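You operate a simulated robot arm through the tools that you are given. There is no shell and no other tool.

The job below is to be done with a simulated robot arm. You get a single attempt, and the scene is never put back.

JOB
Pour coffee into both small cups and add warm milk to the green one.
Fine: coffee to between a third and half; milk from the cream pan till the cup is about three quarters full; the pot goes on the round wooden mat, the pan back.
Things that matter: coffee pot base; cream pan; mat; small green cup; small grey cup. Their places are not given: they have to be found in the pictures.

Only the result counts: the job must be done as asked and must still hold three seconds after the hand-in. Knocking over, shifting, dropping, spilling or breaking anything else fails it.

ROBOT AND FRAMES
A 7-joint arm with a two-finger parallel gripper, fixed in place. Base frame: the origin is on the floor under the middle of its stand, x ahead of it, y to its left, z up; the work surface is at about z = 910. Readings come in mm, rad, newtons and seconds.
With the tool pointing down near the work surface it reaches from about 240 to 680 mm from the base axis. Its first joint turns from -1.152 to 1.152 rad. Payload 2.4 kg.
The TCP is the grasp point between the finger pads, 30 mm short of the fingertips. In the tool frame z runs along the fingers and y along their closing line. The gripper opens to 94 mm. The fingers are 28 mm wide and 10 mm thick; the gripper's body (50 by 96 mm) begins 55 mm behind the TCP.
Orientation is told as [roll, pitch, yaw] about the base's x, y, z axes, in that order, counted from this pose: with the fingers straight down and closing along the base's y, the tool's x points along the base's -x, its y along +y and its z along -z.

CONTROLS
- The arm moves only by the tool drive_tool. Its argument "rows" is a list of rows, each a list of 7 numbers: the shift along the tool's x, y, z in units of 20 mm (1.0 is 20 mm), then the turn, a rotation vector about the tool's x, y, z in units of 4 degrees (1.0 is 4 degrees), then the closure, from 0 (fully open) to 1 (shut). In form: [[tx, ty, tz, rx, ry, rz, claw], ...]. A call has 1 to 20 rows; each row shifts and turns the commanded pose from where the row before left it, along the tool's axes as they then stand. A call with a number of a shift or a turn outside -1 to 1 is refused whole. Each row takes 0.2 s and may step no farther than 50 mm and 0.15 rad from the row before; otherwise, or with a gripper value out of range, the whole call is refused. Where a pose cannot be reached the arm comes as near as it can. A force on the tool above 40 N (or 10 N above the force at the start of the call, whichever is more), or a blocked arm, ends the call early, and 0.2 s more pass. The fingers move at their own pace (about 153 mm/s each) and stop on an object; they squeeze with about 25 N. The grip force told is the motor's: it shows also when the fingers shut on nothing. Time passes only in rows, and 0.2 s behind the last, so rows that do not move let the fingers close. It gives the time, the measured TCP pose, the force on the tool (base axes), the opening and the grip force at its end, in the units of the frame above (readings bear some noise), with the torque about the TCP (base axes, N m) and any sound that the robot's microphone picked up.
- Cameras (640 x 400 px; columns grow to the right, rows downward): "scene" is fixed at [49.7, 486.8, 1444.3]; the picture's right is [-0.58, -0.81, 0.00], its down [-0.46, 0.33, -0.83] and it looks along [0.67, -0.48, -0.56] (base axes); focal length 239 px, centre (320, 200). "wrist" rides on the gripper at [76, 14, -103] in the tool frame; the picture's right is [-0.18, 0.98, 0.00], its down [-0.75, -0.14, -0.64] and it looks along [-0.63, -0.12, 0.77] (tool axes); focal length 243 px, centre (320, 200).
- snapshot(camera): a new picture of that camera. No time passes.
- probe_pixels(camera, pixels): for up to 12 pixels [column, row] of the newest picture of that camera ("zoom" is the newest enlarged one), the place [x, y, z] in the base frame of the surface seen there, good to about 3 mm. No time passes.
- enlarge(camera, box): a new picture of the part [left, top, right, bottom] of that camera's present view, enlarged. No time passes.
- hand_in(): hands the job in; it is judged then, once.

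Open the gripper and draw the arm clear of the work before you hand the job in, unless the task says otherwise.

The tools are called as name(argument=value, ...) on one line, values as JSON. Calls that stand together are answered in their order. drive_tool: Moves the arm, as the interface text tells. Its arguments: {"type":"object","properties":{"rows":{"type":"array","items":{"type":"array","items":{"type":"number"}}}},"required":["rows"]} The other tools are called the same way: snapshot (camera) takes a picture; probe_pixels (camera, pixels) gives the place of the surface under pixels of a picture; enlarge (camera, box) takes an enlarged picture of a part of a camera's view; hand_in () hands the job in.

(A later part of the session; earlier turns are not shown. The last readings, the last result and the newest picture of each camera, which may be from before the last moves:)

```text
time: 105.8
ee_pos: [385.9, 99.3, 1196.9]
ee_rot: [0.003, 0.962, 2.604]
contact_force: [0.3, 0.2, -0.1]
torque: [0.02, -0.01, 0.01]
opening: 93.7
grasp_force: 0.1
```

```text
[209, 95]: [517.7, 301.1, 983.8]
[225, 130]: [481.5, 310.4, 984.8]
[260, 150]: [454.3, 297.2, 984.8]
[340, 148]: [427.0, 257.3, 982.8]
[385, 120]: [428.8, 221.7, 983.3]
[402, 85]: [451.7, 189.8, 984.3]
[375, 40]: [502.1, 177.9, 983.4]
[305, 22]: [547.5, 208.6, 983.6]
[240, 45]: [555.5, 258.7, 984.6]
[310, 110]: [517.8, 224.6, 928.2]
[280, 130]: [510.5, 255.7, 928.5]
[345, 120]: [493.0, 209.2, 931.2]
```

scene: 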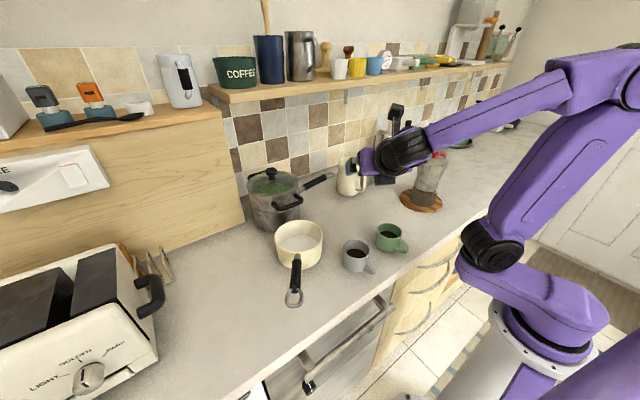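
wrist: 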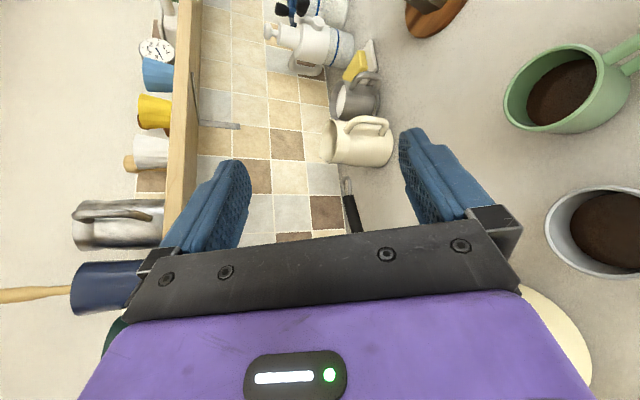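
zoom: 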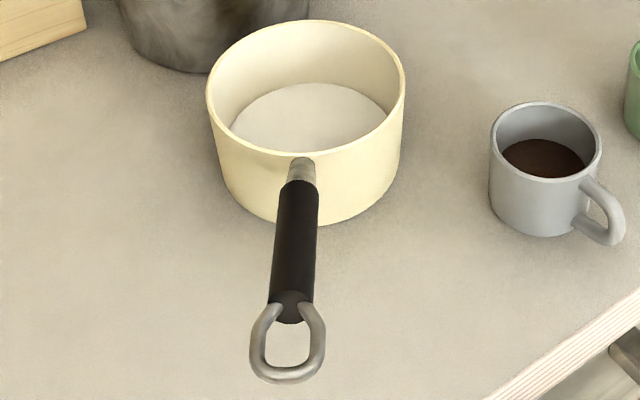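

The pan rim fits centre (490.5,244.5), r≈65.5, z=984; the handle axis runs at 147° rising outward ~10°, ~22 mm thick. I set the tool to 38° from vertical, heading -33°, and move to above the handle.

drive_tool(rows=[[0, 0, 0, 0, -1, 0, 0], [0, 0, 0, 0, -1, 0, 0], [0, 0, 0, 0, -1, 0, 0], [0, 0, 0, 0, -1, 0, 0], [0, 0, 0, 0, -0.27, 0, 0], [0, 0, 0, -0.354, 0, 0.453, 0], [-0.686, -0.896, -0.536, 0, 0, 0, 0], [-0.686, -0.896, -0.536, 0, 0, 0, 0], [-0.686, -0.896, -0.536, 0, 0, 0, 0], [-0.686, -0.896, -0.536, 0, 0, 0, 0], [-0.686, -0.896, -0.536, 0, 0, 0, 0], [-0.686, -0.896, -0.536, 0, 0, 0, 0], [-0.686, -0.896, -0.536, 0, 0, 0, 0], [-0.686, -0.896, -0.536, 0, 0, 0, 0], [-0.686, -0.896, -0.536, 0, 0, 0, 0], [-0.686, -0.896, -0.536, 0, 0, 0, 0]])

snapshot(camera="wrist")

snapshot(camera="scene")

```text
time: 109.2
ee_pos: [336.0, 344.2, 1196.9]
ee_rot: [0.002, 0.664, 2.563]
contact_force: [-0.7, -0.9, 0.1]
torque: [-0.03, -0.02, -0.01]
opening: 93.9
grasp_force: 0.0
```

```text
taken
```

wrist: 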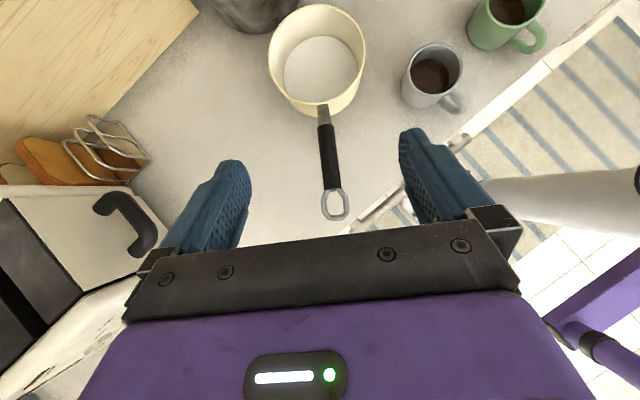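

```text
taken
```

scene: 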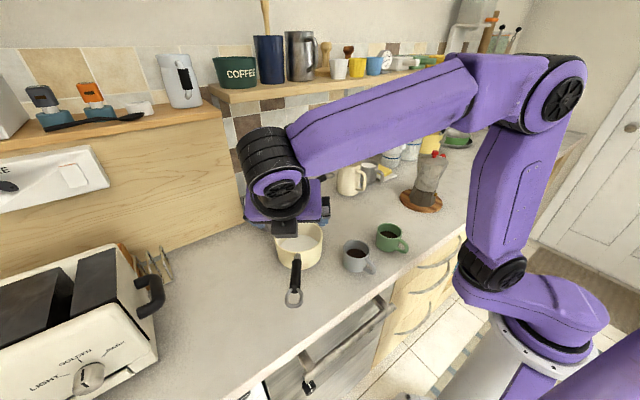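

The handle is straight below between the fingers ((323,110)–(331,188)). I probe it from this camera for a cross-check.

enlarge(camera="wrist", box=[250, 0, 410, 225])

probe_pixels(camera="wrist", pixels=[[323, 112], [325, 125], [326, 135], [327, 150], [328, 165], [329, 180], [330, 187], [319, 150], [336, 150], [336, 218], [270, 60], [364, 60]])

```text
1.78 times, centred on (330, 112) of wrist
```

zoom: 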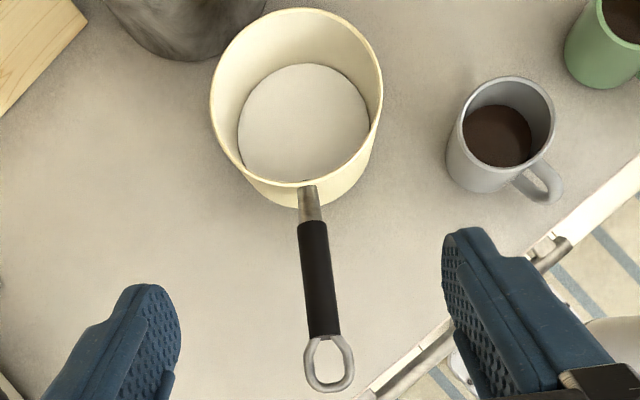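

```text
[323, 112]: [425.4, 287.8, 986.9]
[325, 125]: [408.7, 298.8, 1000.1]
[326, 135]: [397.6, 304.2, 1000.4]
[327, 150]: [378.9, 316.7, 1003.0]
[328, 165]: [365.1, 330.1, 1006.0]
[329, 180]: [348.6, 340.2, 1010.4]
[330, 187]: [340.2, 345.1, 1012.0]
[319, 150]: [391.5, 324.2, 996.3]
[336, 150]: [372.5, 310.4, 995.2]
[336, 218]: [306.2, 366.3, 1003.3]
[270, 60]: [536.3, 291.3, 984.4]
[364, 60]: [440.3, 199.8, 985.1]
```

Both cameras agree: grip point on the handle axis ≈ (400,304,991.5). I align with it and advance half the way along the tool axis.

drive_tool(rows=[[-0.836, -0.019, 0, 0, 0, 0, 0], [-0.836, -0.019, 0, 0, 0, 0, 0], [-0.836, -0.019, 0, 0, 0, 0, 0], [-0.836, -0.019, 0, 0, 0, 0, 0], [0, 0, 0.9, 0, 0, 0, 0], [0, 0, 0.9, 0, 0, 0, 0], [0, 0, 0.9, 0, 0, 0, 0], [0, 0, 0.9, 0, 0, 0, 0], [0, 0, 0.9, 0, 0, 0, 0], [0, 0, 0.9, 0, 0, 0, 0], [0, 0, 0.6, 0, 0, 0, 0]])

snapshot(camera="wrist")

snapshot(camera="scene")

```text
time: 111.6
ee_pos: [356.4, 333.2, 1060.6]
ee_rot: [0.002, 0.663, 2.562]
contact_force: [-1.1, -0.6, 0.1]
torque: [0.01, 0.03, -0.04]
opening: 94.1
grasp_force: 0.1
```

```text
taken
```

wrist: 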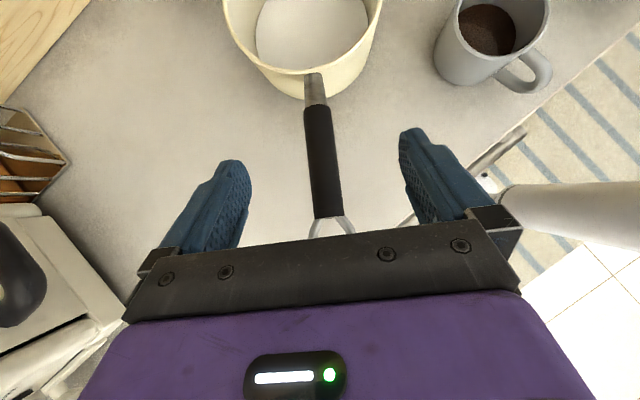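

```text
taken
```

scene: 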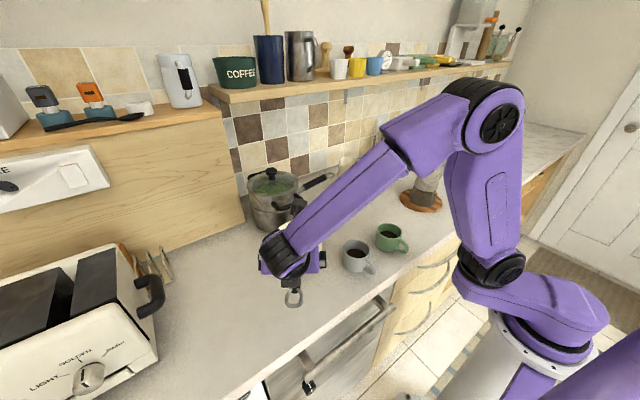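

Handle is centred between the fingers. I advance the remaining 87 mm onto the handle.

drive_tool(rows=[[0, 0, 0.8, 0, 0, 0, 0], [0, 0, 0.8, 0, 0, 0, 0], [0, 0, 0.8, 0, 0, 0, 0], [0, 0, 0.8, 0, 0, 0, 0], [0, 0, 0.7, 0, 0, 0, 0], [0, 0, 0.45, 0, 0, 0, 0]])

snapshot(camera="wrist")

enlarge(camera="scene", box=[240, 190, 400, 320])

```text
time: 113.0
ee_pos: [400.6, 305.0, 992.9]
ee_rot: [0.0, 0.662, 2.562]
contact_force: [-2.8, 1.3, 5.3]
torque: [0.14, 0.2, 0.04]
opening: 94.0
grasp_force: 0.0
```

```text
taken
```

wrist: 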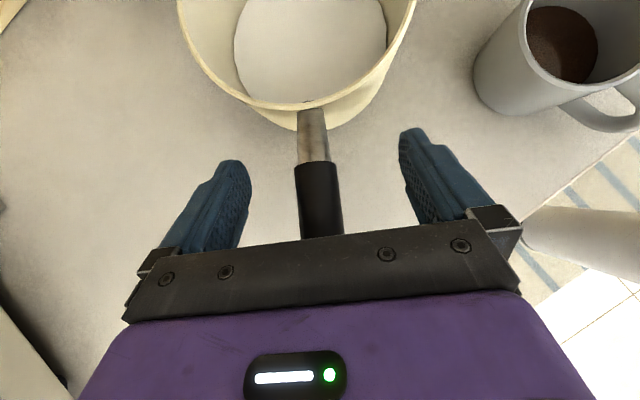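

```text
3.08 times, centred on (320, 255) of scene
```

zoom: 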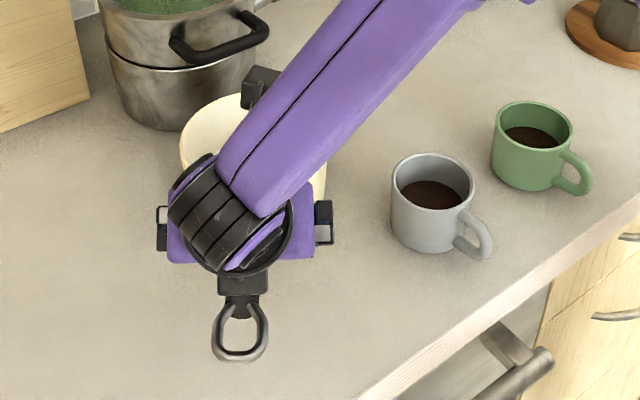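

A light contact of 5 N shows: the gripper body just touches the handle. I back off 5 mm along the tool axis before closing.

drive_tool(rows=[[0, 0, -0.25, 0, 0, 0, 0], [0, 0, 0, 0, 0, 0, 0]])

snapshot(camera="wrist")

```text
time: 113.6
ee_pos: [397.2, 303.4, 996.2]
ee_rot: [0.005, 0.664, 2.563]
contact_force: [-0.2, 0.5, -0.6]
torque: [-0.04, 0.01, 0.0]
opening: 93.8
grasp_force: 0.0
```

```text
taken
```

wrist: 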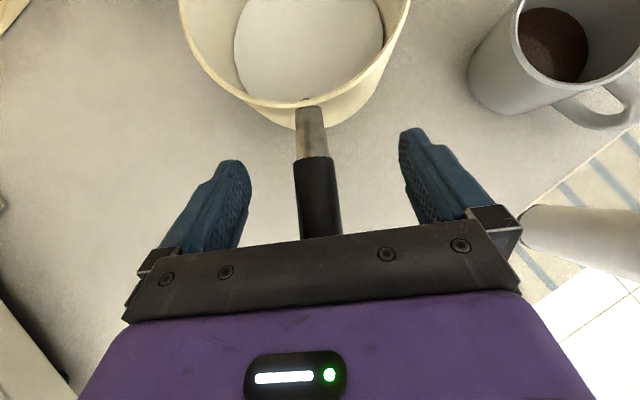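

Contact is gone. I close the gripper on the handle.

drive_tool(rows=[[0, 0, 0, 0, 0, 0, 0.3], [0, 0, 0, 0, 0, 0, 0.6], [0, 0, 0, 0, 0, 0, 1], [0, 0, 0, 0, 0, 0, 1], [0, 0, 0, 0, 0, 0, 1], [0, 0, 0, 0, 0, 0, 1]])

snapshot(camera="wrist")

```text
time: 115.0
ee_pos: [397.6, 306.4, 997.5]
ee_rot: [0.002, 0.664, 2.563]
contact_force: [-0.8, -0.4, 1.0]
torque: [0.02, 0.04, 0.03]
opening: 31.7
grasp_force: 25.0
```

```text
taken
```

wrist: 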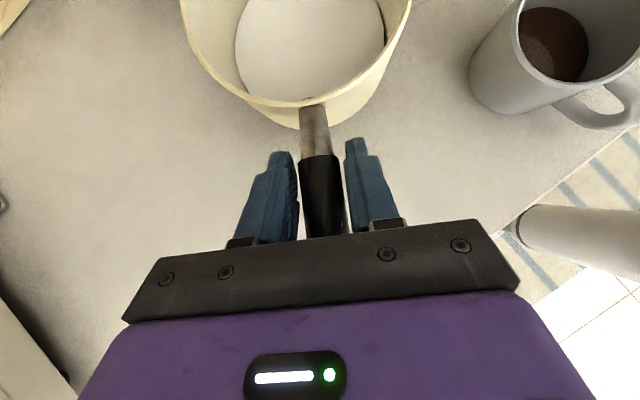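

Grip closed at 31.7 mm with 25 N. I lift a few millimetres and check the load and any sag.

drive_tool(rows=[[0.08, 0, -0.1, 0, 0, 0, 1], [0.12, 0, -0.15, 0, 0, 0, 1], [0.12, 0, -0.15, 0, 0, 0, 1], [0, 0, 0, 0, 0, 0, 1], [0, 0, 0, 0, 0, 0, 1]])

snapshot(camera="wrist")

snapshot(camera="scene")

enlarge(camera="scene", box=[240, 190, 400, 320])

```text
time: 116.2
ee_pos: [397.1, 305.7, 1006.0]
ee_rot: [0.005, 0.663, 2.562]
contact_force: [-0.1, -0.3, -5.3]
torque: [0.26, 0.38, 0.0]
opening: 31.9
grasp_force: 24.7
```

```text
taken
```

wrist: 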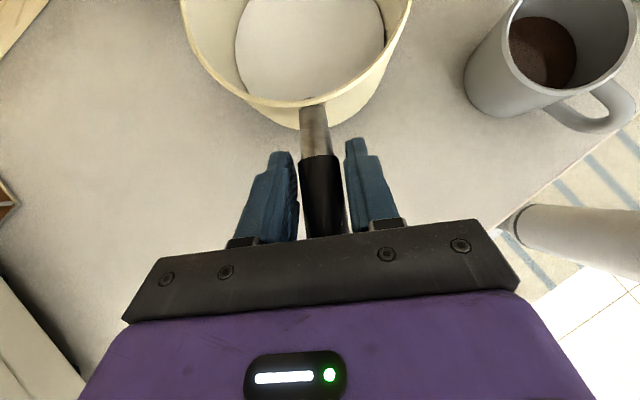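

```text
taken
```

scene: 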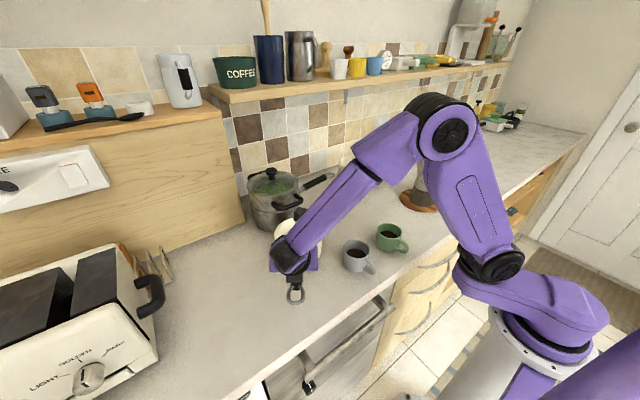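

```text
3.08 times, centred on (320, 255) of scene
```

zoom: 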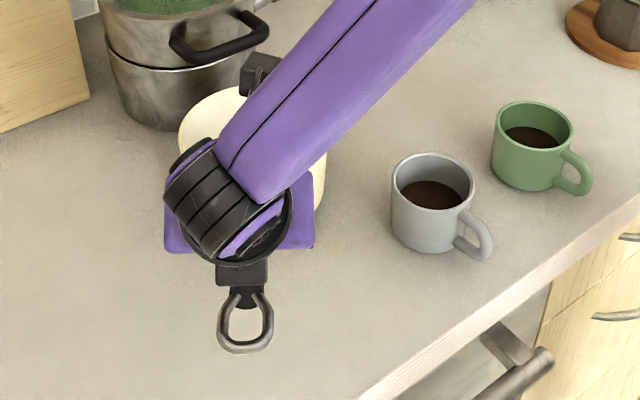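

The pan holds firmly (5.3 N, torque 0.46 N m, no visible sag). I lift it straight up about 90 mm, slowly.

drive_tool(rows=[[0.2, 0, -0.25, 0, 0, 0, 1], [0.3, 0, -0.38, 0, 0, 0, 1], [0.35, 0, -0.45, 0, 0, 0, 1], [0.4, 0, -0.51, 0, 0, 0, 1], [0.4, 0, -0.51, 0, 0, 0, 1], [0.4, 0, -0.51, 0, 0, 0, 1], [0.4, 0, -0.51, 0, 0, 0, 1], [0.2, 0, -0.26, 0, 0, 0, 1], [0.1, 0, -0.13, 0, 0, 0, 1], [0, 0, 0, 0, 0, 0, 1]])

snapshot(camera="wrist")

snapshot(camera="scene")

```text
time: 118.4
ee_pos: [398.0, 304.8, 1096.5]
ee_rot: [0.006, 0.663, 2.562]
contact_force: [-0.5, 0.1, -4.6]
torque: [0.25, 0.37, 0.0]
opening: 32.1
grasp_force: 25.2
```

```text
taken
```

wrist: 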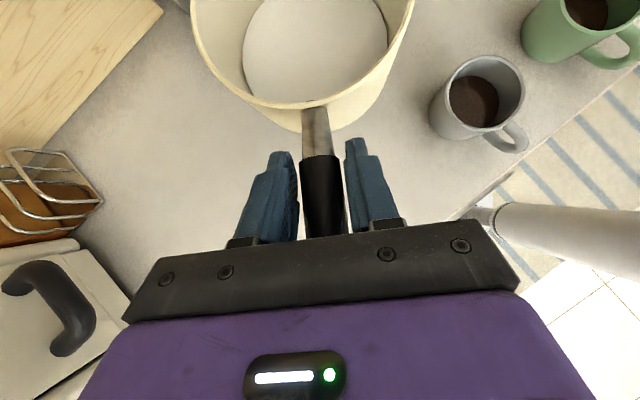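

```text
taken
```

scene: 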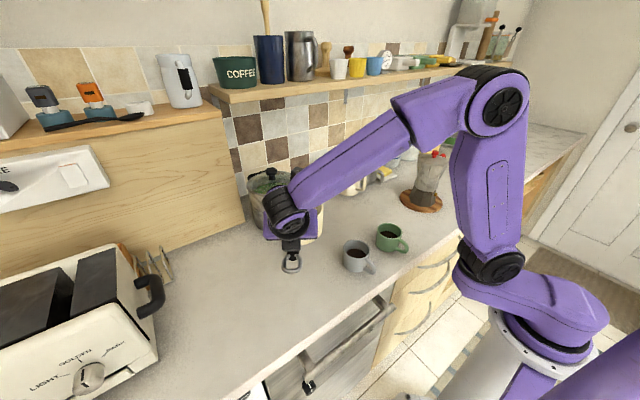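

The wrist picture shows a tiny change of the pan rim (left edge 180→190). I probe the rim to see whether the pan is sagging.

probe_pixels(camera="wrist", pixels=[[196, 20], [230, 80], [270, 102], [345, 103], [385, 75], [408, 30], [197, 30], [402, 45], [310, 50], [280, 30], [350, 30], [320, 85]])

enlarge(camera="wrist", box=[170, 0, 440, 240])

```text
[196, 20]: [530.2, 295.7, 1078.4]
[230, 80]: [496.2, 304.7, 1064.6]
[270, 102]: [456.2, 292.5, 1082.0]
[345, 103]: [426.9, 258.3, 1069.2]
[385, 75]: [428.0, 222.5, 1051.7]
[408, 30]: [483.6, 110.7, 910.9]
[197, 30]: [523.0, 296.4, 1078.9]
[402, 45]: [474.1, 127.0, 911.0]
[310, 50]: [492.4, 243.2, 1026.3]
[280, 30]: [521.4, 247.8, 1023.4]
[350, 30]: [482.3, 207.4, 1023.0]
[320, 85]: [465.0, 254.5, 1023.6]
```

```text
1.67 times, centred on (305, 120) of wrist
```

zoom: 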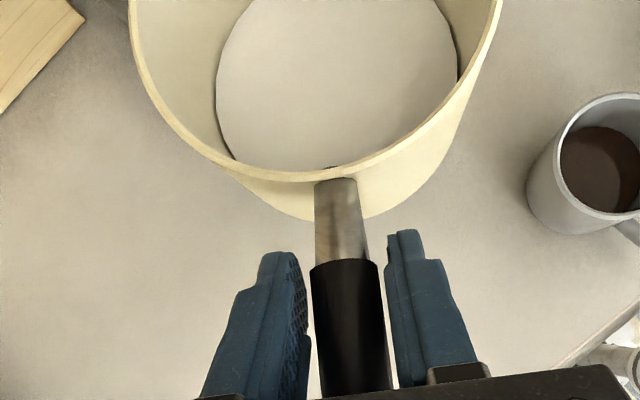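

Rim reads 1078–1082 (about 1–2° sag only), milk at ≈1024: safe. I turn the pan about the vertical so the handle points along +y.

drive_tool(rows=[[0, 0, 0, -0.3, 0, 0.384, 1], [0, 0, 0, -0.5, 0, 0.64, 1], [0, 0, 0, -0.616, 0, 0.788, 1], [0, 0, 0, -0.616, 0, 0.788, 1], [0, 0, 0, -0.616, 0, 0.788, 1], [0, 0, 0, -0.616, 0, 0.788, 1], [0, 0, 0, -0.616, 0, 0.788, 1], [0, 0, 0, -0.616, 0, 0.788, 1], [0, 0, 0, -0.616, 0, 0.788, 1], [0, 0, 0, -0.616, 0, 0.788, 1], [0, 0, 0, -0.616, 0, 0.788, 1], [0, 0, 0, -0.616, 0, 0.788, 1], [0, 0, 0, -0.616, 0, 0.788, 1], [0, 0, 0, -0.616, 0, 0.788, 1], [0, 0, 0, -0.4, 0, 0.512, 1], [0, 0, 0, -0.156, 0, 0.199, 1], [0, 0, 0, 0, 0, 0, 1]])

snapshot(camera="wrist")

snapshot(camera="scene")

```text
time: 122.0
ee_pos: [397.4, 305.5, 1095.3]
ee_rot: [0.003, 0.663, 1.57]
contact_force: [-0.4, 0.0, -5.0]
torque: [0.46, 0.0, 0.05]
opening: 31.5
grasp_force: 24.9
```

```text
taken
```

wrist: 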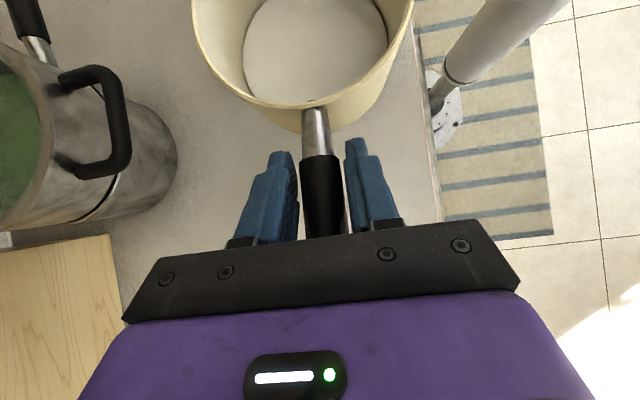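

```text
taken
```

scene: 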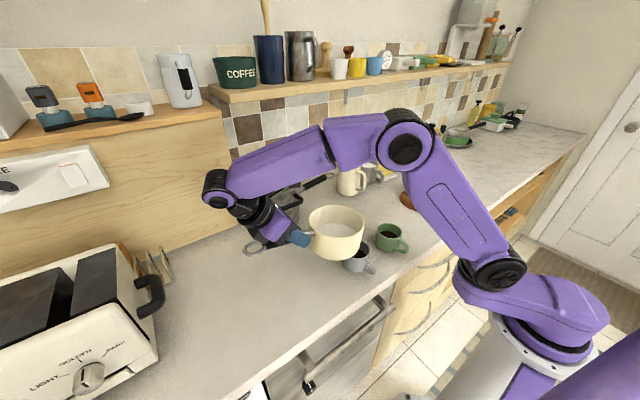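

Stable (torque 0.46 unchanged). With the scene view free I measure the rim position relative to the TCP.

enlarge(camera="scene", box=[280, 190, 400, 280])

```text
4.44 times, centred on (340, 235) of scene
```

zoom: 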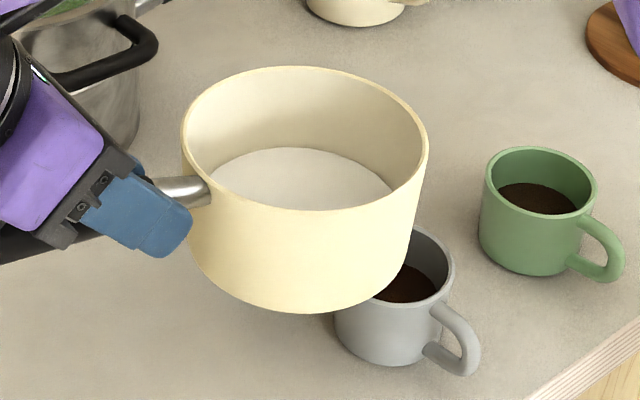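

probe_pixels(camera="zoom", pixels=[[184, 140], [200, 180], [250, 203], [310, 211], [370, 200], [410, 175], [425, 145], [400, 100], [310, 68], [220, 90], [300, 180], [350, 190]])

```text
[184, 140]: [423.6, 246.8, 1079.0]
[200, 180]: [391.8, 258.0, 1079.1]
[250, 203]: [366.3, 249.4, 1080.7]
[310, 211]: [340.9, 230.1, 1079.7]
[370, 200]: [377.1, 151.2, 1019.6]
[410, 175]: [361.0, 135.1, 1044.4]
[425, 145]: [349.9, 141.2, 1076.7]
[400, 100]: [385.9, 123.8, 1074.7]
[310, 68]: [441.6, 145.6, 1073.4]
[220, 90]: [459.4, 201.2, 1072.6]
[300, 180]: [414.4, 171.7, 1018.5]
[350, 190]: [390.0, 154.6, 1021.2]
```

Rim centre is at TCP+(-3,-114.5), lip on the robot side at TCP+(-69,-114,-15). I now carry the pan to the start position beside the green cup: TCP (440,114.5,1098).

drive_tool(rows=[[0.2, -0.06, 0.15, 0, 0, 0, 1], [0.4, -0.11, 0.3, 0, 0, 0, 1], [0.55, -0.154, 0.418, 0, 0, 0, 1], [0.55, -0.154, 0.418, 0, 0, 0, 1], [0.55, -0.154, 0.418, 0, 0, 0, 1], [0.55, -0.154, 0.418, 0, 0, 0, 1], [0.55, -0.154, 0.418, 0, 0, 0, 1], [0.55, -0.154, 0.418, 0, 0, 0, 1], [0.55, -0.154, 0.418, 0, 0, 0, 1], [0.55, -0.154, 0.418, 0, 0, 0, 1], [0.55, -0.154, 0.418, 0, 0, 0, 1], [0.55, -0.154, 0.418, 0, 0, 0, 1], [0.55, -0.154, 0.418, 0, 0, 0, 1], [0.55, -0.154, 0.418, 0, 0, 0, 1], [0.4, -0.11, 0.3, 0, 0, 0, 1], [0, 0, 0, 0, 0, 0, 1]])

snapshot(camera="wrist")

snapshot(camera="scene")

```text
time: 125.4
ee_pos: [440.1, 116.4, 1098.5]
ee_rot: [0.003, 0.667, 1.573]
contact_force: [-0.1, 0.1, -5.2]
torque: [0.5, -0.02, -0.02]
opening: 31.9
grasp_force: 25.4
```

```text
taken
```

wrist: 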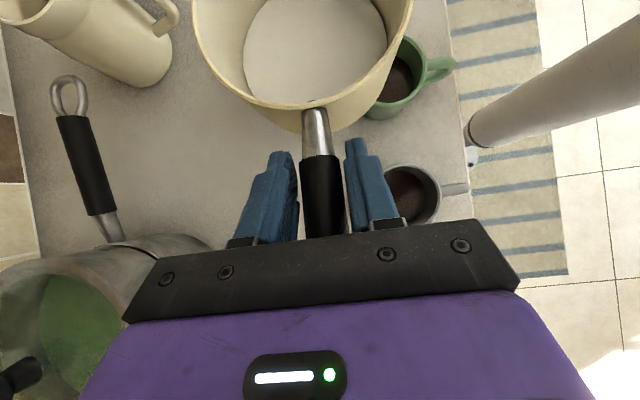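

```text
taken
```

scene: 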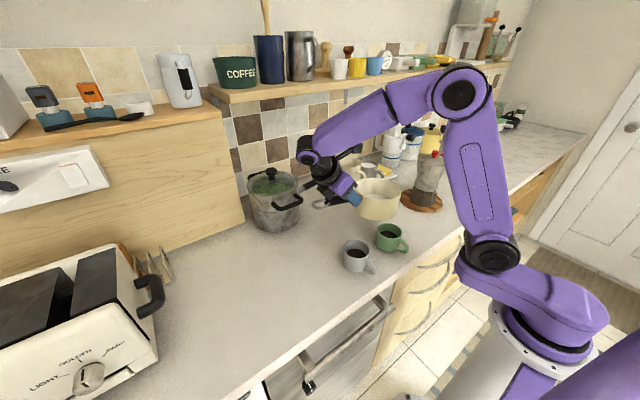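

Pan is in position. I tilt it to 24° about the handle axis while shifting slightly, then check.

drive_tool(rows=[[0.003, 0.07, -0.004, 0.788, 0, 0.616, 1], [0.006, 0.073, -0.008, 0.788, 0, 0.616, 1], [0.01, 0.073, -0.012, 0.788, 0, 0.616, 1], [0.013, 0.073, -0.016, 0.788, 0, 0.616, 1], [0.016, 0.072, -0.02, 0.788, 0, 0.616, 1], [0.019, 0.071, -0.024, 0.788, 0, 0.616, 1], [0, 0, 0, 0, 0, 0, 1]])

snapshot(camera="wrist")

snapshot(camera="scene")

enlarge(camera="scene", box=[330, 160, 430, 270])

```text
time: 127.0
ee_pos: [431.7, 116.2, 1098.9]
ee_rot: [-0.515, 0.597, 1.263]
contact_force: [0.1, 0.3, -6.0]
torque: [0.48, 0.1, -0.01]
opening: 31.9
grasp_force: 25.1
```

```text
taken
```

wrist: 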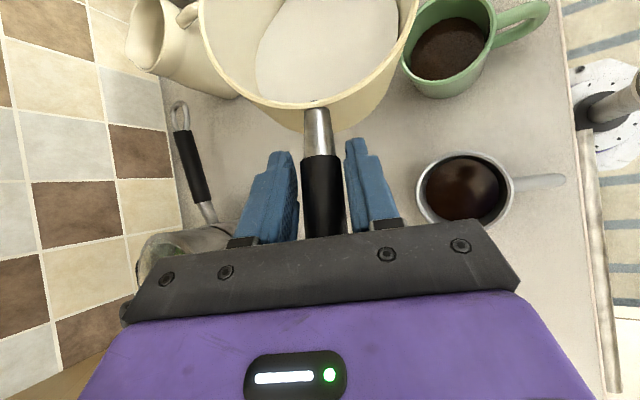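

```text
taken
```

scene: 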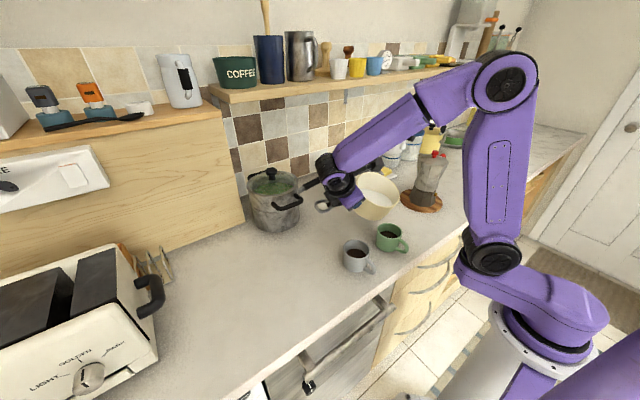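

```text
3.64 times, centred on (380, 215) of scene
```

zoom: 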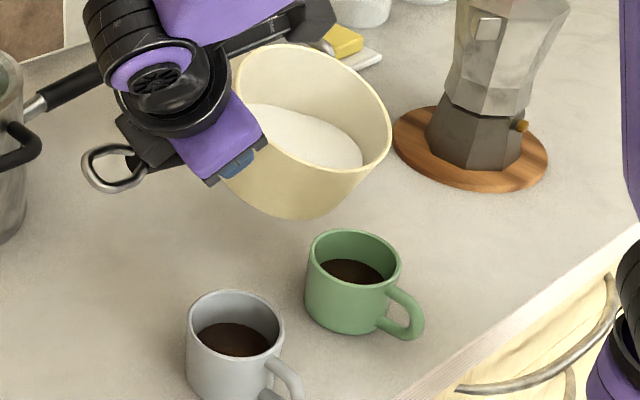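

Milk is gathering on the pour side, no flow yet. I probe the rim near its lowest side (zoom (385,150)) and verify alignment with the cup.

probe_pixels(camera="zoom", pixels=[[389, 135], [386, 150], [378, 162], [368, 172], [350, 178], [320, 180], [380, 110], [345, 70], [330, 150], [350, 160], [300, 140], [355, 235]])

```text
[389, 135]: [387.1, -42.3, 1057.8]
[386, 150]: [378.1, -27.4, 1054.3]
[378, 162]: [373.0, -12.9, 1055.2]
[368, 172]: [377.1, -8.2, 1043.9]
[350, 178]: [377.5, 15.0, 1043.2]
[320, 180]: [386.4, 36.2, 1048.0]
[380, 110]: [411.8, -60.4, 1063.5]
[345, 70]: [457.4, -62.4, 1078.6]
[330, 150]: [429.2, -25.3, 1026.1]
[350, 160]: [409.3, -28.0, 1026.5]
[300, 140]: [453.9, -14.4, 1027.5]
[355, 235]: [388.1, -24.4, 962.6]
```

Lip is at about (373,0,1054), right over the cup. I tilt to 32° and check.

drive_tool(rows=[[0.05, 0.152, -0.064, 0.788, 0, 0.616, 1], [0.058, 0.15, -0.074, 0.788, 0, 0.616, 1], [0, 0, 0, 0, 0, 0, 1]])

enlarge(camera="scene", box=[330, 160, 430, 270])

```text
time: 127.8
ee_pos: [424.8, 115.1, 1099.7]
ee_rot: [-0.671, 0.554, 1.179]
contact_force: [-0.2, 0.8, -4.5]
torque: [0.46, 0.13, 0.03]
opening: 32.5
grasp_force: 24.8
```

```text
3.64 times, centred on (380, 215) of scene
```

zoom: 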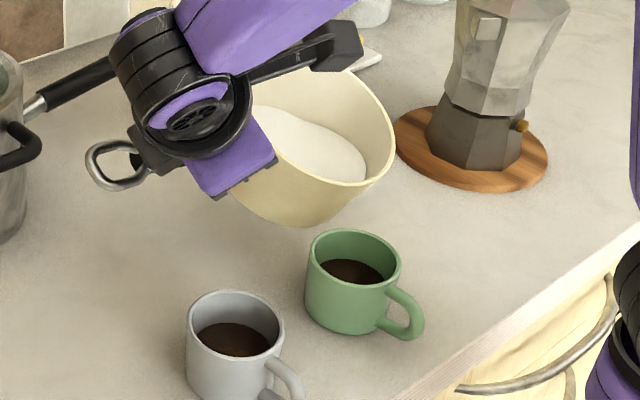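

No flow yet at 32°. I continue to 40°.

drive_tool(rows=[[0.068, 0.146, -0.088, 0.788, 0, 0.616, 1], [0.075, 0.144, -0.096, 0.788, 0, 0.616, 1], [0, 0, 0, 0, 0, 0, 1]])

enlarge(camera="scene", box=[330, 160, 430, 270])

```text
time: 128.6
ee_pos: [418.1, 115.4, 1100.8]
ee_rot: [-0.817, 0.493, 1.107]
contact_force: [-0.1, -0.2, -4.2]
torque: [0.47, 0.16, 0.0]
opening: 32.1
grasp_force: 25.0
```

```text
3.64 times, centred on (380, 215) of scene
```

zoom: 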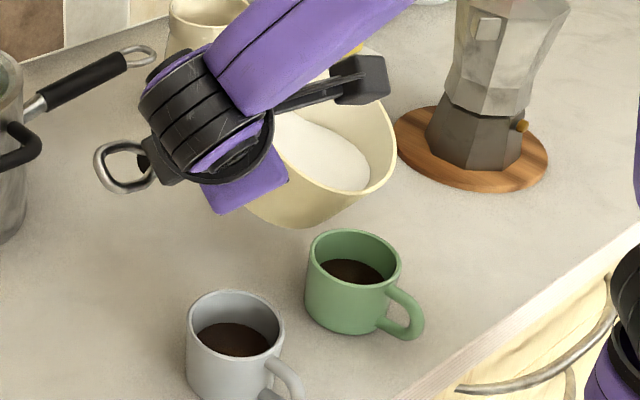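

Milk is close to the rim at 40°. I go on in 2° steps with checks.

drive_tool(rows=[[0.041, 0.074, -0.053, 0.394, 0, 0.308, 1], [0.041, 0.074, -0.053, 0.394, 0, 0.308, 1]])

enlarge(camera="scene", box=[330, 160, 430, 270])

```text
time: 129.2
ee_pos: [412.8, 114.3, 1100.3]
ee_rot: [-0.886, 0.461, 1.076]
contact_force: [-0.8, -0.3, -4.2]
torque: [0.42, 0.19, -0.02]
opening: 32.4
grasp_force: 24.6
```

```text
3.64 times, centred on (380, 215) of scene
```

zoom: 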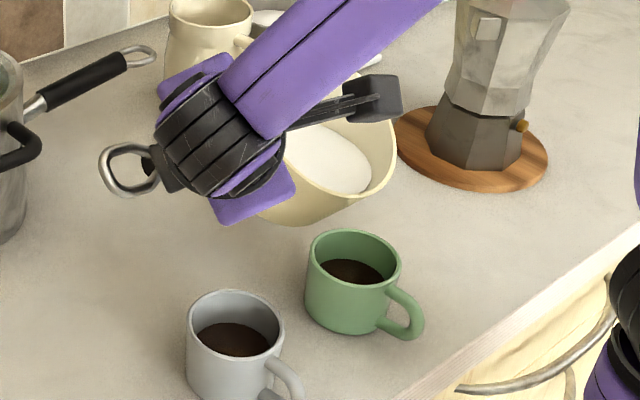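

No flow at 44°. Two more degrees.

drive_tool(rows=[[0.044, 0.072, -0.056, 0.394, 0, 0.308, 1], [0, 0, 0, 0, 0, 0, 1]])

enlarge(camera="scene", box=[340, 170, 425, 265])

```text
time: 129.8
ee_pos: [411.7, 115.0, 1100.0]
ee_rot: [-0.92, 0.443, 1.06]
contact_force: [-0.2, -0.2, -4.1]
torque: [0.48, 0.23, 0.01]
opening: 32.4
grasp_force: 24.9
```

```text
4.21 times, centred on (382, 218) of scene
```

zoom: 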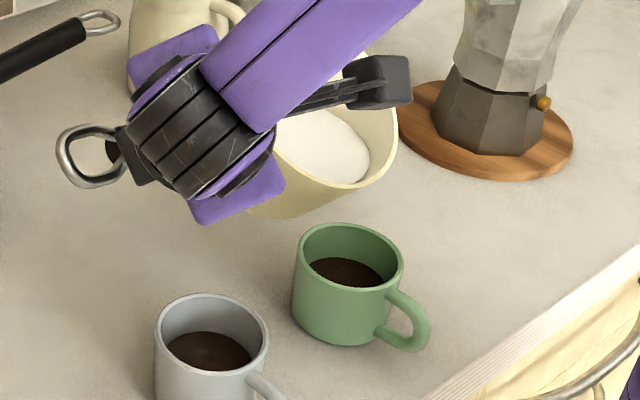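

Milk almost at the lip (362,184). Two more degrees.

drive_tool(rows=[[0.046, 0.069, -0.059, 0.394, 0, 0.308, 1], [0, 0, 0, 0, 0, 0, 1]])

enlarge(camera="scene", box=[340, 170, 425, 265])

```text
time: 130.4
ee_pos: [411.1, 114.9, 1100.5]
ee_rot: [-0.953, 0.428, 1.046]
contact_force: [0.0, 0.5, -4.9]
torque: [0.45, 0.24, -0.01]
opening: 32.5
grasp_force: 25.5
```

```text
4.21 times, centred on (382, 218) of scene
```

zoom: 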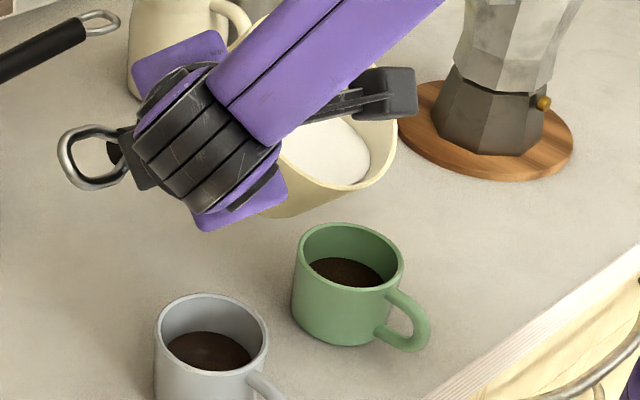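

Still no flow at 48°. I verify the lip position with a probe before going on.

probe_pixels(camera="zoom", pixels=[[395, 150], [388, 168], [378, 180], [365, 187], [352, 190], [338, 188], [325, 185], [360, 170], [350, 180], [340, 175], [368, 160], [390, 120]])

```text
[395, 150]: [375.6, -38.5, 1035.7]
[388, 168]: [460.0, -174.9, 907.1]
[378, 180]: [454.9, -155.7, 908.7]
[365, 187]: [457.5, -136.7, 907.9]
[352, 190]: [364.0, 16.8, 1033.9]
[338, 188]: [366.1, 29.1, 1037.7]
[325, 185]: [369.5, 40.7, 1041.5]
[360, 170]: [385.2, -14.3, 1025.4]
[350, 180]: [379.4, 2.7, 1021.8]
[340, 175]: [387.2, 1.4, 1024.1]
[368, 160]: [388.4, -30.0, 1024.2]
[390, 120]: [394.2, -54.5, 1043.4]
```

Lip now at about (363,0,1032), milk surface 7–8 mm below it. I keep tilting without further shift (the lip then drifts toward the cup centre).

drive_tool(rows=[[0, 0, 0, 0.394, 0, 0.308, 1], [0, 0, 0, 0.394, 0, 0.308, 1]])

enlarge(camera="scene", box=[340, 170, 425, 265])

```text
time: 131.0
ee_pos: [408.2, 115.6, 1100.8]
ee_rot: [-1.018, 0.39, 1.019]
contact_force: [0.8, -0.5, -5.3]
torque: [0.44, 0.24, -0.01]
opening: 32.6
grasp_force: 24.9
```

```text
4.21 times, centred on (382, 218) of scene
```

zoom: 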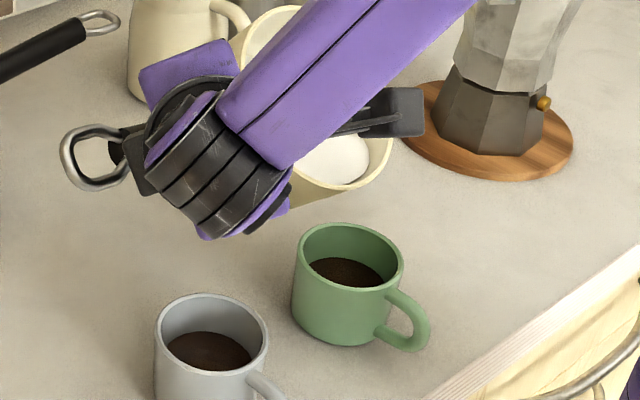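

Still no flow at 52°. Two more degrees in small steps.

drive_tool(rows=[[0, 0, 0, 0.394, 0, 0.308, 1], [0, 0, 0, 0, 0, 0, 1]])

enlarge(camera="scene", box=[340, 170, 425, 265])

snapshot(camera="wrist")

```text
time: 131.6
ee_pos: [410.6, 114.6, 1101.6]
ee_rot: [-1.05, 0.374, 1.008]
contact_force: [-0.9, 0.0, -5.1]
torque: [0.43, 0.25, 0.0]
opening: 32.6
grasp_force: 24.9
```

```text
4.21 times, centred on (382, 218) of scene
```

zoom: 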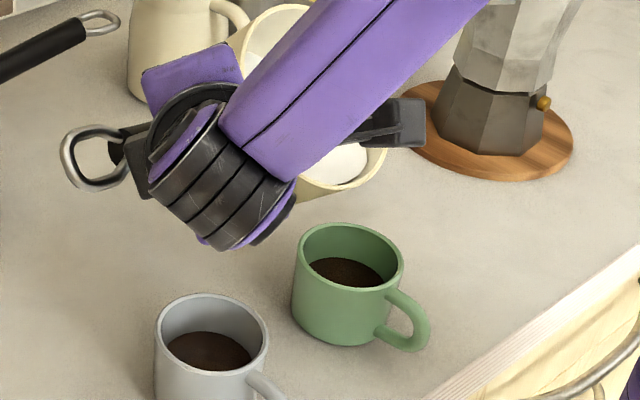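

```text
taken
```

wrist: 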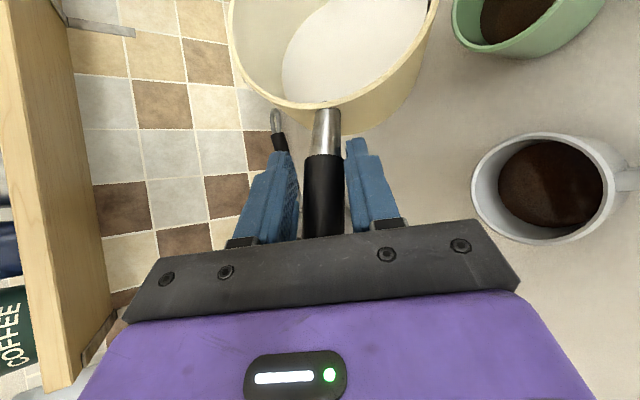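

The wrist view shows the pan shifted in the grip (rim bottom moved from (310,105) to (330,105)). I probe the rim and milk to see its true attitude before continuing.

probe_pixels(camera="wrist", pixels=[[232, 20], [250, 75], [280, 100], [330, 106], [370, 92], [405, 65], [428, 30], [300, 60], [350, 60], [390, 30], [340, 20], [415, 50]])

enlarge(camera="wrist", box=[210, 0, 470, 250])

```text
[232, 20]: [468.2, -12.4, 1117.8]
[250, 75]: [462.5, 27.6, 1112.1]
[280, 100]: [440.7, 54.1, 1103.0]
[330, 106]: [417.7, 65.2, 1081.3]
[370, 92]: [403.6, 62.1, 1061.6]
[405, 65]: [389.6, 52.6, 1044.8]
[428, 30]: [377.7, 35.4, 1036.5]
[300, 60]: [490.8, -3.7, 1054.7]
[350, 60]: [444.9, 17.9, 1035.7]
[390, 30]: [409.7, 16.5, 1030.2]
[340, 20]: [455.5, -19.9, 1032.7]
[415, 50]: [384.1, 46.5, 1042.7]
```

```text
1.60 times, centred on (340, 125) of wrist
```

zoom: 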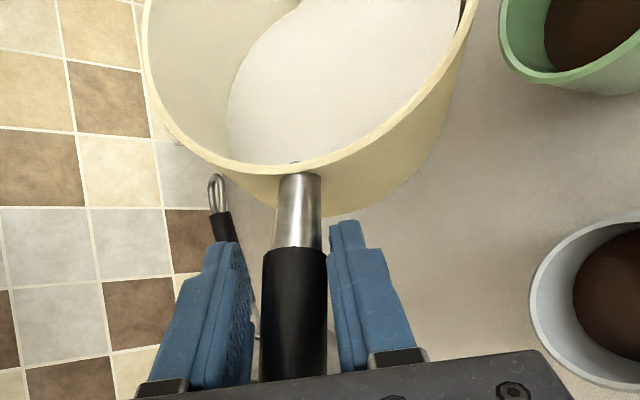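

The pan lags in the grip: its real tilt is ≈45° with the lip at about (374,-9,1025), milk nearly level with the lip. I continue carefully in 2° steps, nudging +y by 5 mm.

drive_tool(rows=[[-0.197, 0, -0.154, 0.394, 0, 0.308, 1], [0, 0, 0, 0, 0, 0, 1]])

enlarge(camera="scene", box=[340, 170, 425, 265])

snapshot(camera="wrist")

```text
time: 132.2
ee_pos: [410.4, 119.5, 1100.1]
ee_rot: [-1.083, 0.352, 0.996]
contact_force: [-0.3, -0.5, -4.7]
torque: [0.45, 0.29, 0.02]
opening: 32.2
grasp_force: 25.4
```

```text
4.21 times, centred on (382, 218) of scene
```

zoom: 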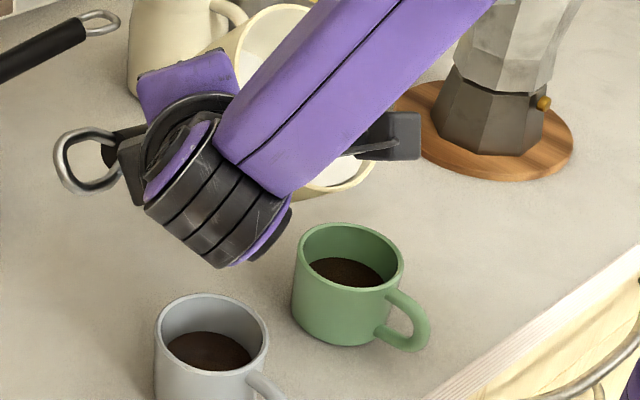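

```text
taken
```

wrist: 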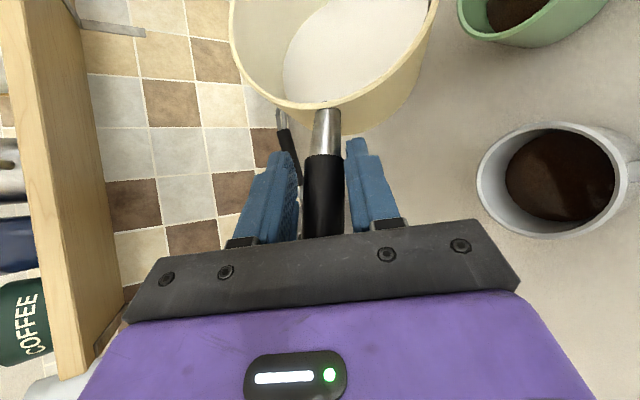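

Pan steady in the grip, still no flow. Another 2°.

drive_tool(rows=[[0, 0, 0, 0.394, 0, 0.308, 1], [0, 0, 0, 0, 0, 0, 1]])

enlarge(camera="scene", box=[340, 170, 425, 265])

snapshot(camera="wrist")

probe_pixels(camera="wrist", pixels=[[234, 20], [252, 75], [282, 100], [330, 106], [370, 92], [405, 65], [428, 30], [350, 60], [390, 30], [340, 20], [370, 60], [400, 20]])

```text
time: 132.8
ee_pos: [410.3, 121.0, 1100.5]
ee_rot: [-1.114, 0.334, 0.985]
contact_force: [-0.6, -0.1, -4.3]
torque: [0.45, 0.28, -0.05]
opening: 32.5
grasp_force: 25.1
```

```text
4.21 times, centred on (382, 218) of scene
```

zoom: 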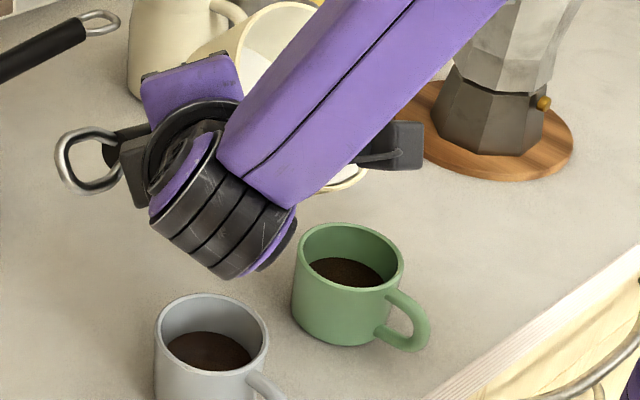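

```text
taken
```

wrist: 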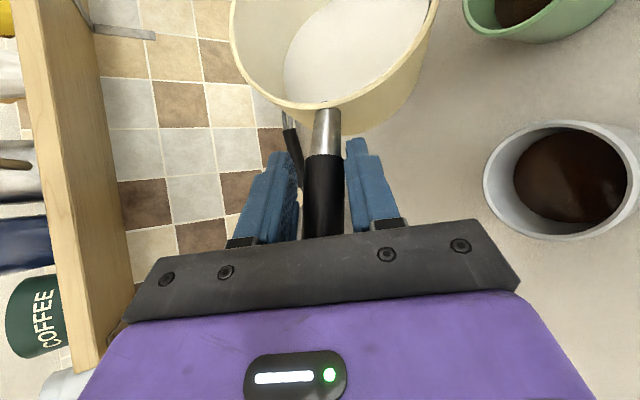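

```text
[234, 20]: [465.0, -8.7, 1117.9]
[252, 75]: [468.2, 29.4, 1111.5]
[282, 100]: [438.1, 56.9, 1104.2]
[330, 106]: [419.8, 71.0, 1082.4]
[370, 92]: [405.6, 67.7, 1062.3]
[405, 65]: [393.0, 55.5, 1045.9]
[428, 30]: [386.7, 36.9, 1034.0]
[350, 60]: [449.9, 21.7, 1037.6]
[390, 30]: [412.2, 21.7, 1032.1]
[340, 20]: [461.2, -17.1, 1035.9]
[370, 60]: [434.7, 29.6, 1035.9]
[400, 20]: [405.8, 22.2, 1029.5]
```

Lip estimated near (380,2,1023), slightly toward the far side of the cup. I shift -5 mm in x and tilt 2° more.

drive_tool(rows=[[0.13, 0.13, -0.167, 0.394, 0, 0.308, 1], [0, 0, 0, 0, 0, 0, 1]])

enlarge(camera="scene", box=[340, 170, 425, 265])

snapshot(camera="wrist")

```text
time: 133.4
ee_pos: [405.3, 119.4, 1101.0]
ee_rot: [-1.145, 0.316, 0.978]
contact_force: [-0.7, 0.4, -4.5]
torque: [0.46, 0.29, 0.01]
opening: 32.2
grasp_force: 24.9
```

```text
4.21 times, centred on (382, 218) of scene
```

zoom: 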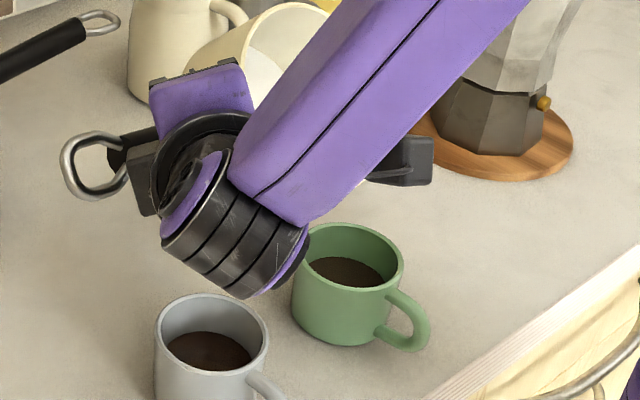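

```text
taken
```

wrist: 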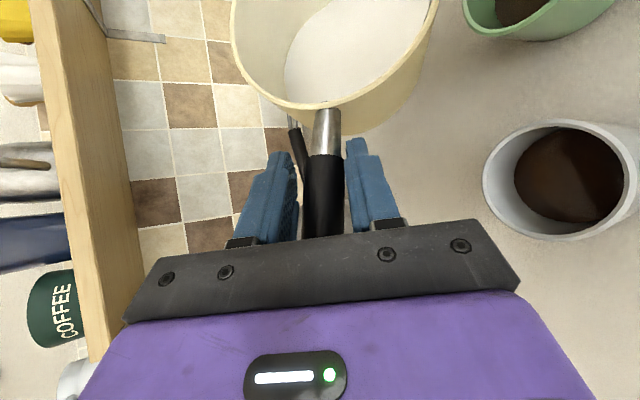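

Milk now touches the rim at (425,20) in the wrist view, while the cup is still visible from the scene camera. Another 2°.

drive_tool(rows=[[0, 0, 0, 0.394, 0, 0.308, 1], [0, 0, 0, 0, 0, 0, 1]])

enlarge(camera="scene", box=[340, 170, 425, 265])

enlarge(camera="wrist", box=[220, 0, 640, 260])

```text
time: 134.0
ee_pos: [404.3, 119.5, 1100.4]
ee_rot: [-1.175, 0.295, 0.968]
contact_force: [-0.9, -0.3, -4.7]
torque: [0.4, 0.3, -0.01]
opening: 32.2
grasp_force: 24.9
```

```text
4.21 times, centred on (382, 218) of scene
```

zoom: 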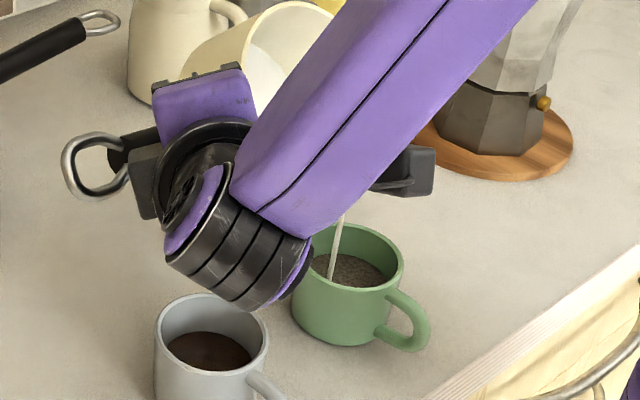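

```text
1.52 times, centred on (430, 130) of wrist
```

zoom: 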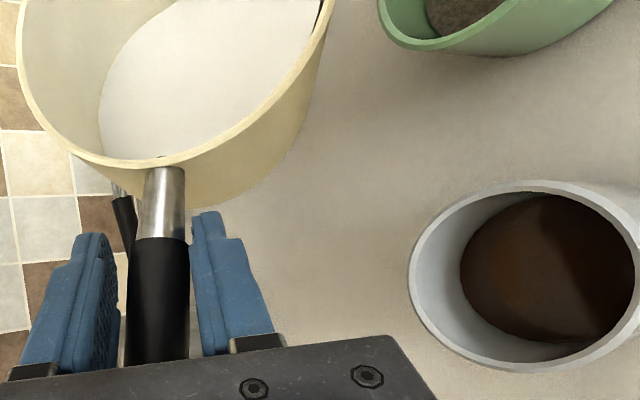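

Milk is now flowing in a thin stream into the green cup. I measure the level and the stream position.

enlarge(camera="scene", box=[370, 218, 414, 256])

probe_pixels(camera="zoom", pixels=[[300, 180], [330, 195], [290, 165], [345, 200], [320, 180], [280, 190], [310, 160], [300, 155], [270, 70], [255, 120], [250, 170], [340, 180]])

```text
10.53 times, centred on (392, 237) of scene
```

zoom: 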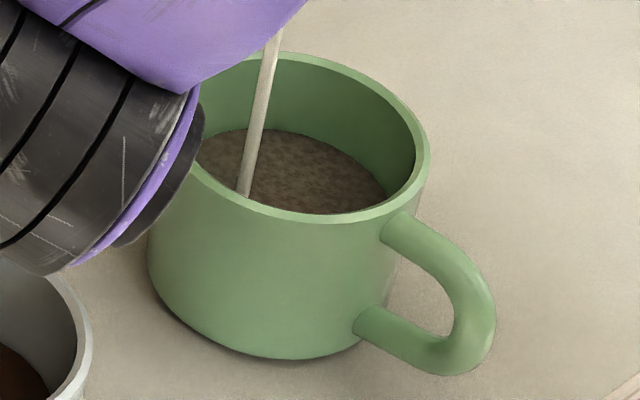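

```text
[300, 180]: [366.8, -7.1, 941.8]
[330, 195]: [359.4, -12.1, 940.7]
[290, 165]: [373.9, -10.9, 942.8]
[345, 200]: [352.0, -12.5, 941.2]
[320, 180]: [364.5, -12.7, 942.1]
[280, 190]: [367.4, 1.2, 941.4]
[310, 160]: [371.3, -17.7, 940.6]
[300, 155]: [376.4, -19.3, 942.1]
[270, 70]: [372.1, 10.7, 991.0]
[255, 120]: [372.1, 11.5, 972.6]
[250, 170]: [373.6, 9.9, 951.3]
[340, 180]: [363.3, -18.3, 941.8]
```

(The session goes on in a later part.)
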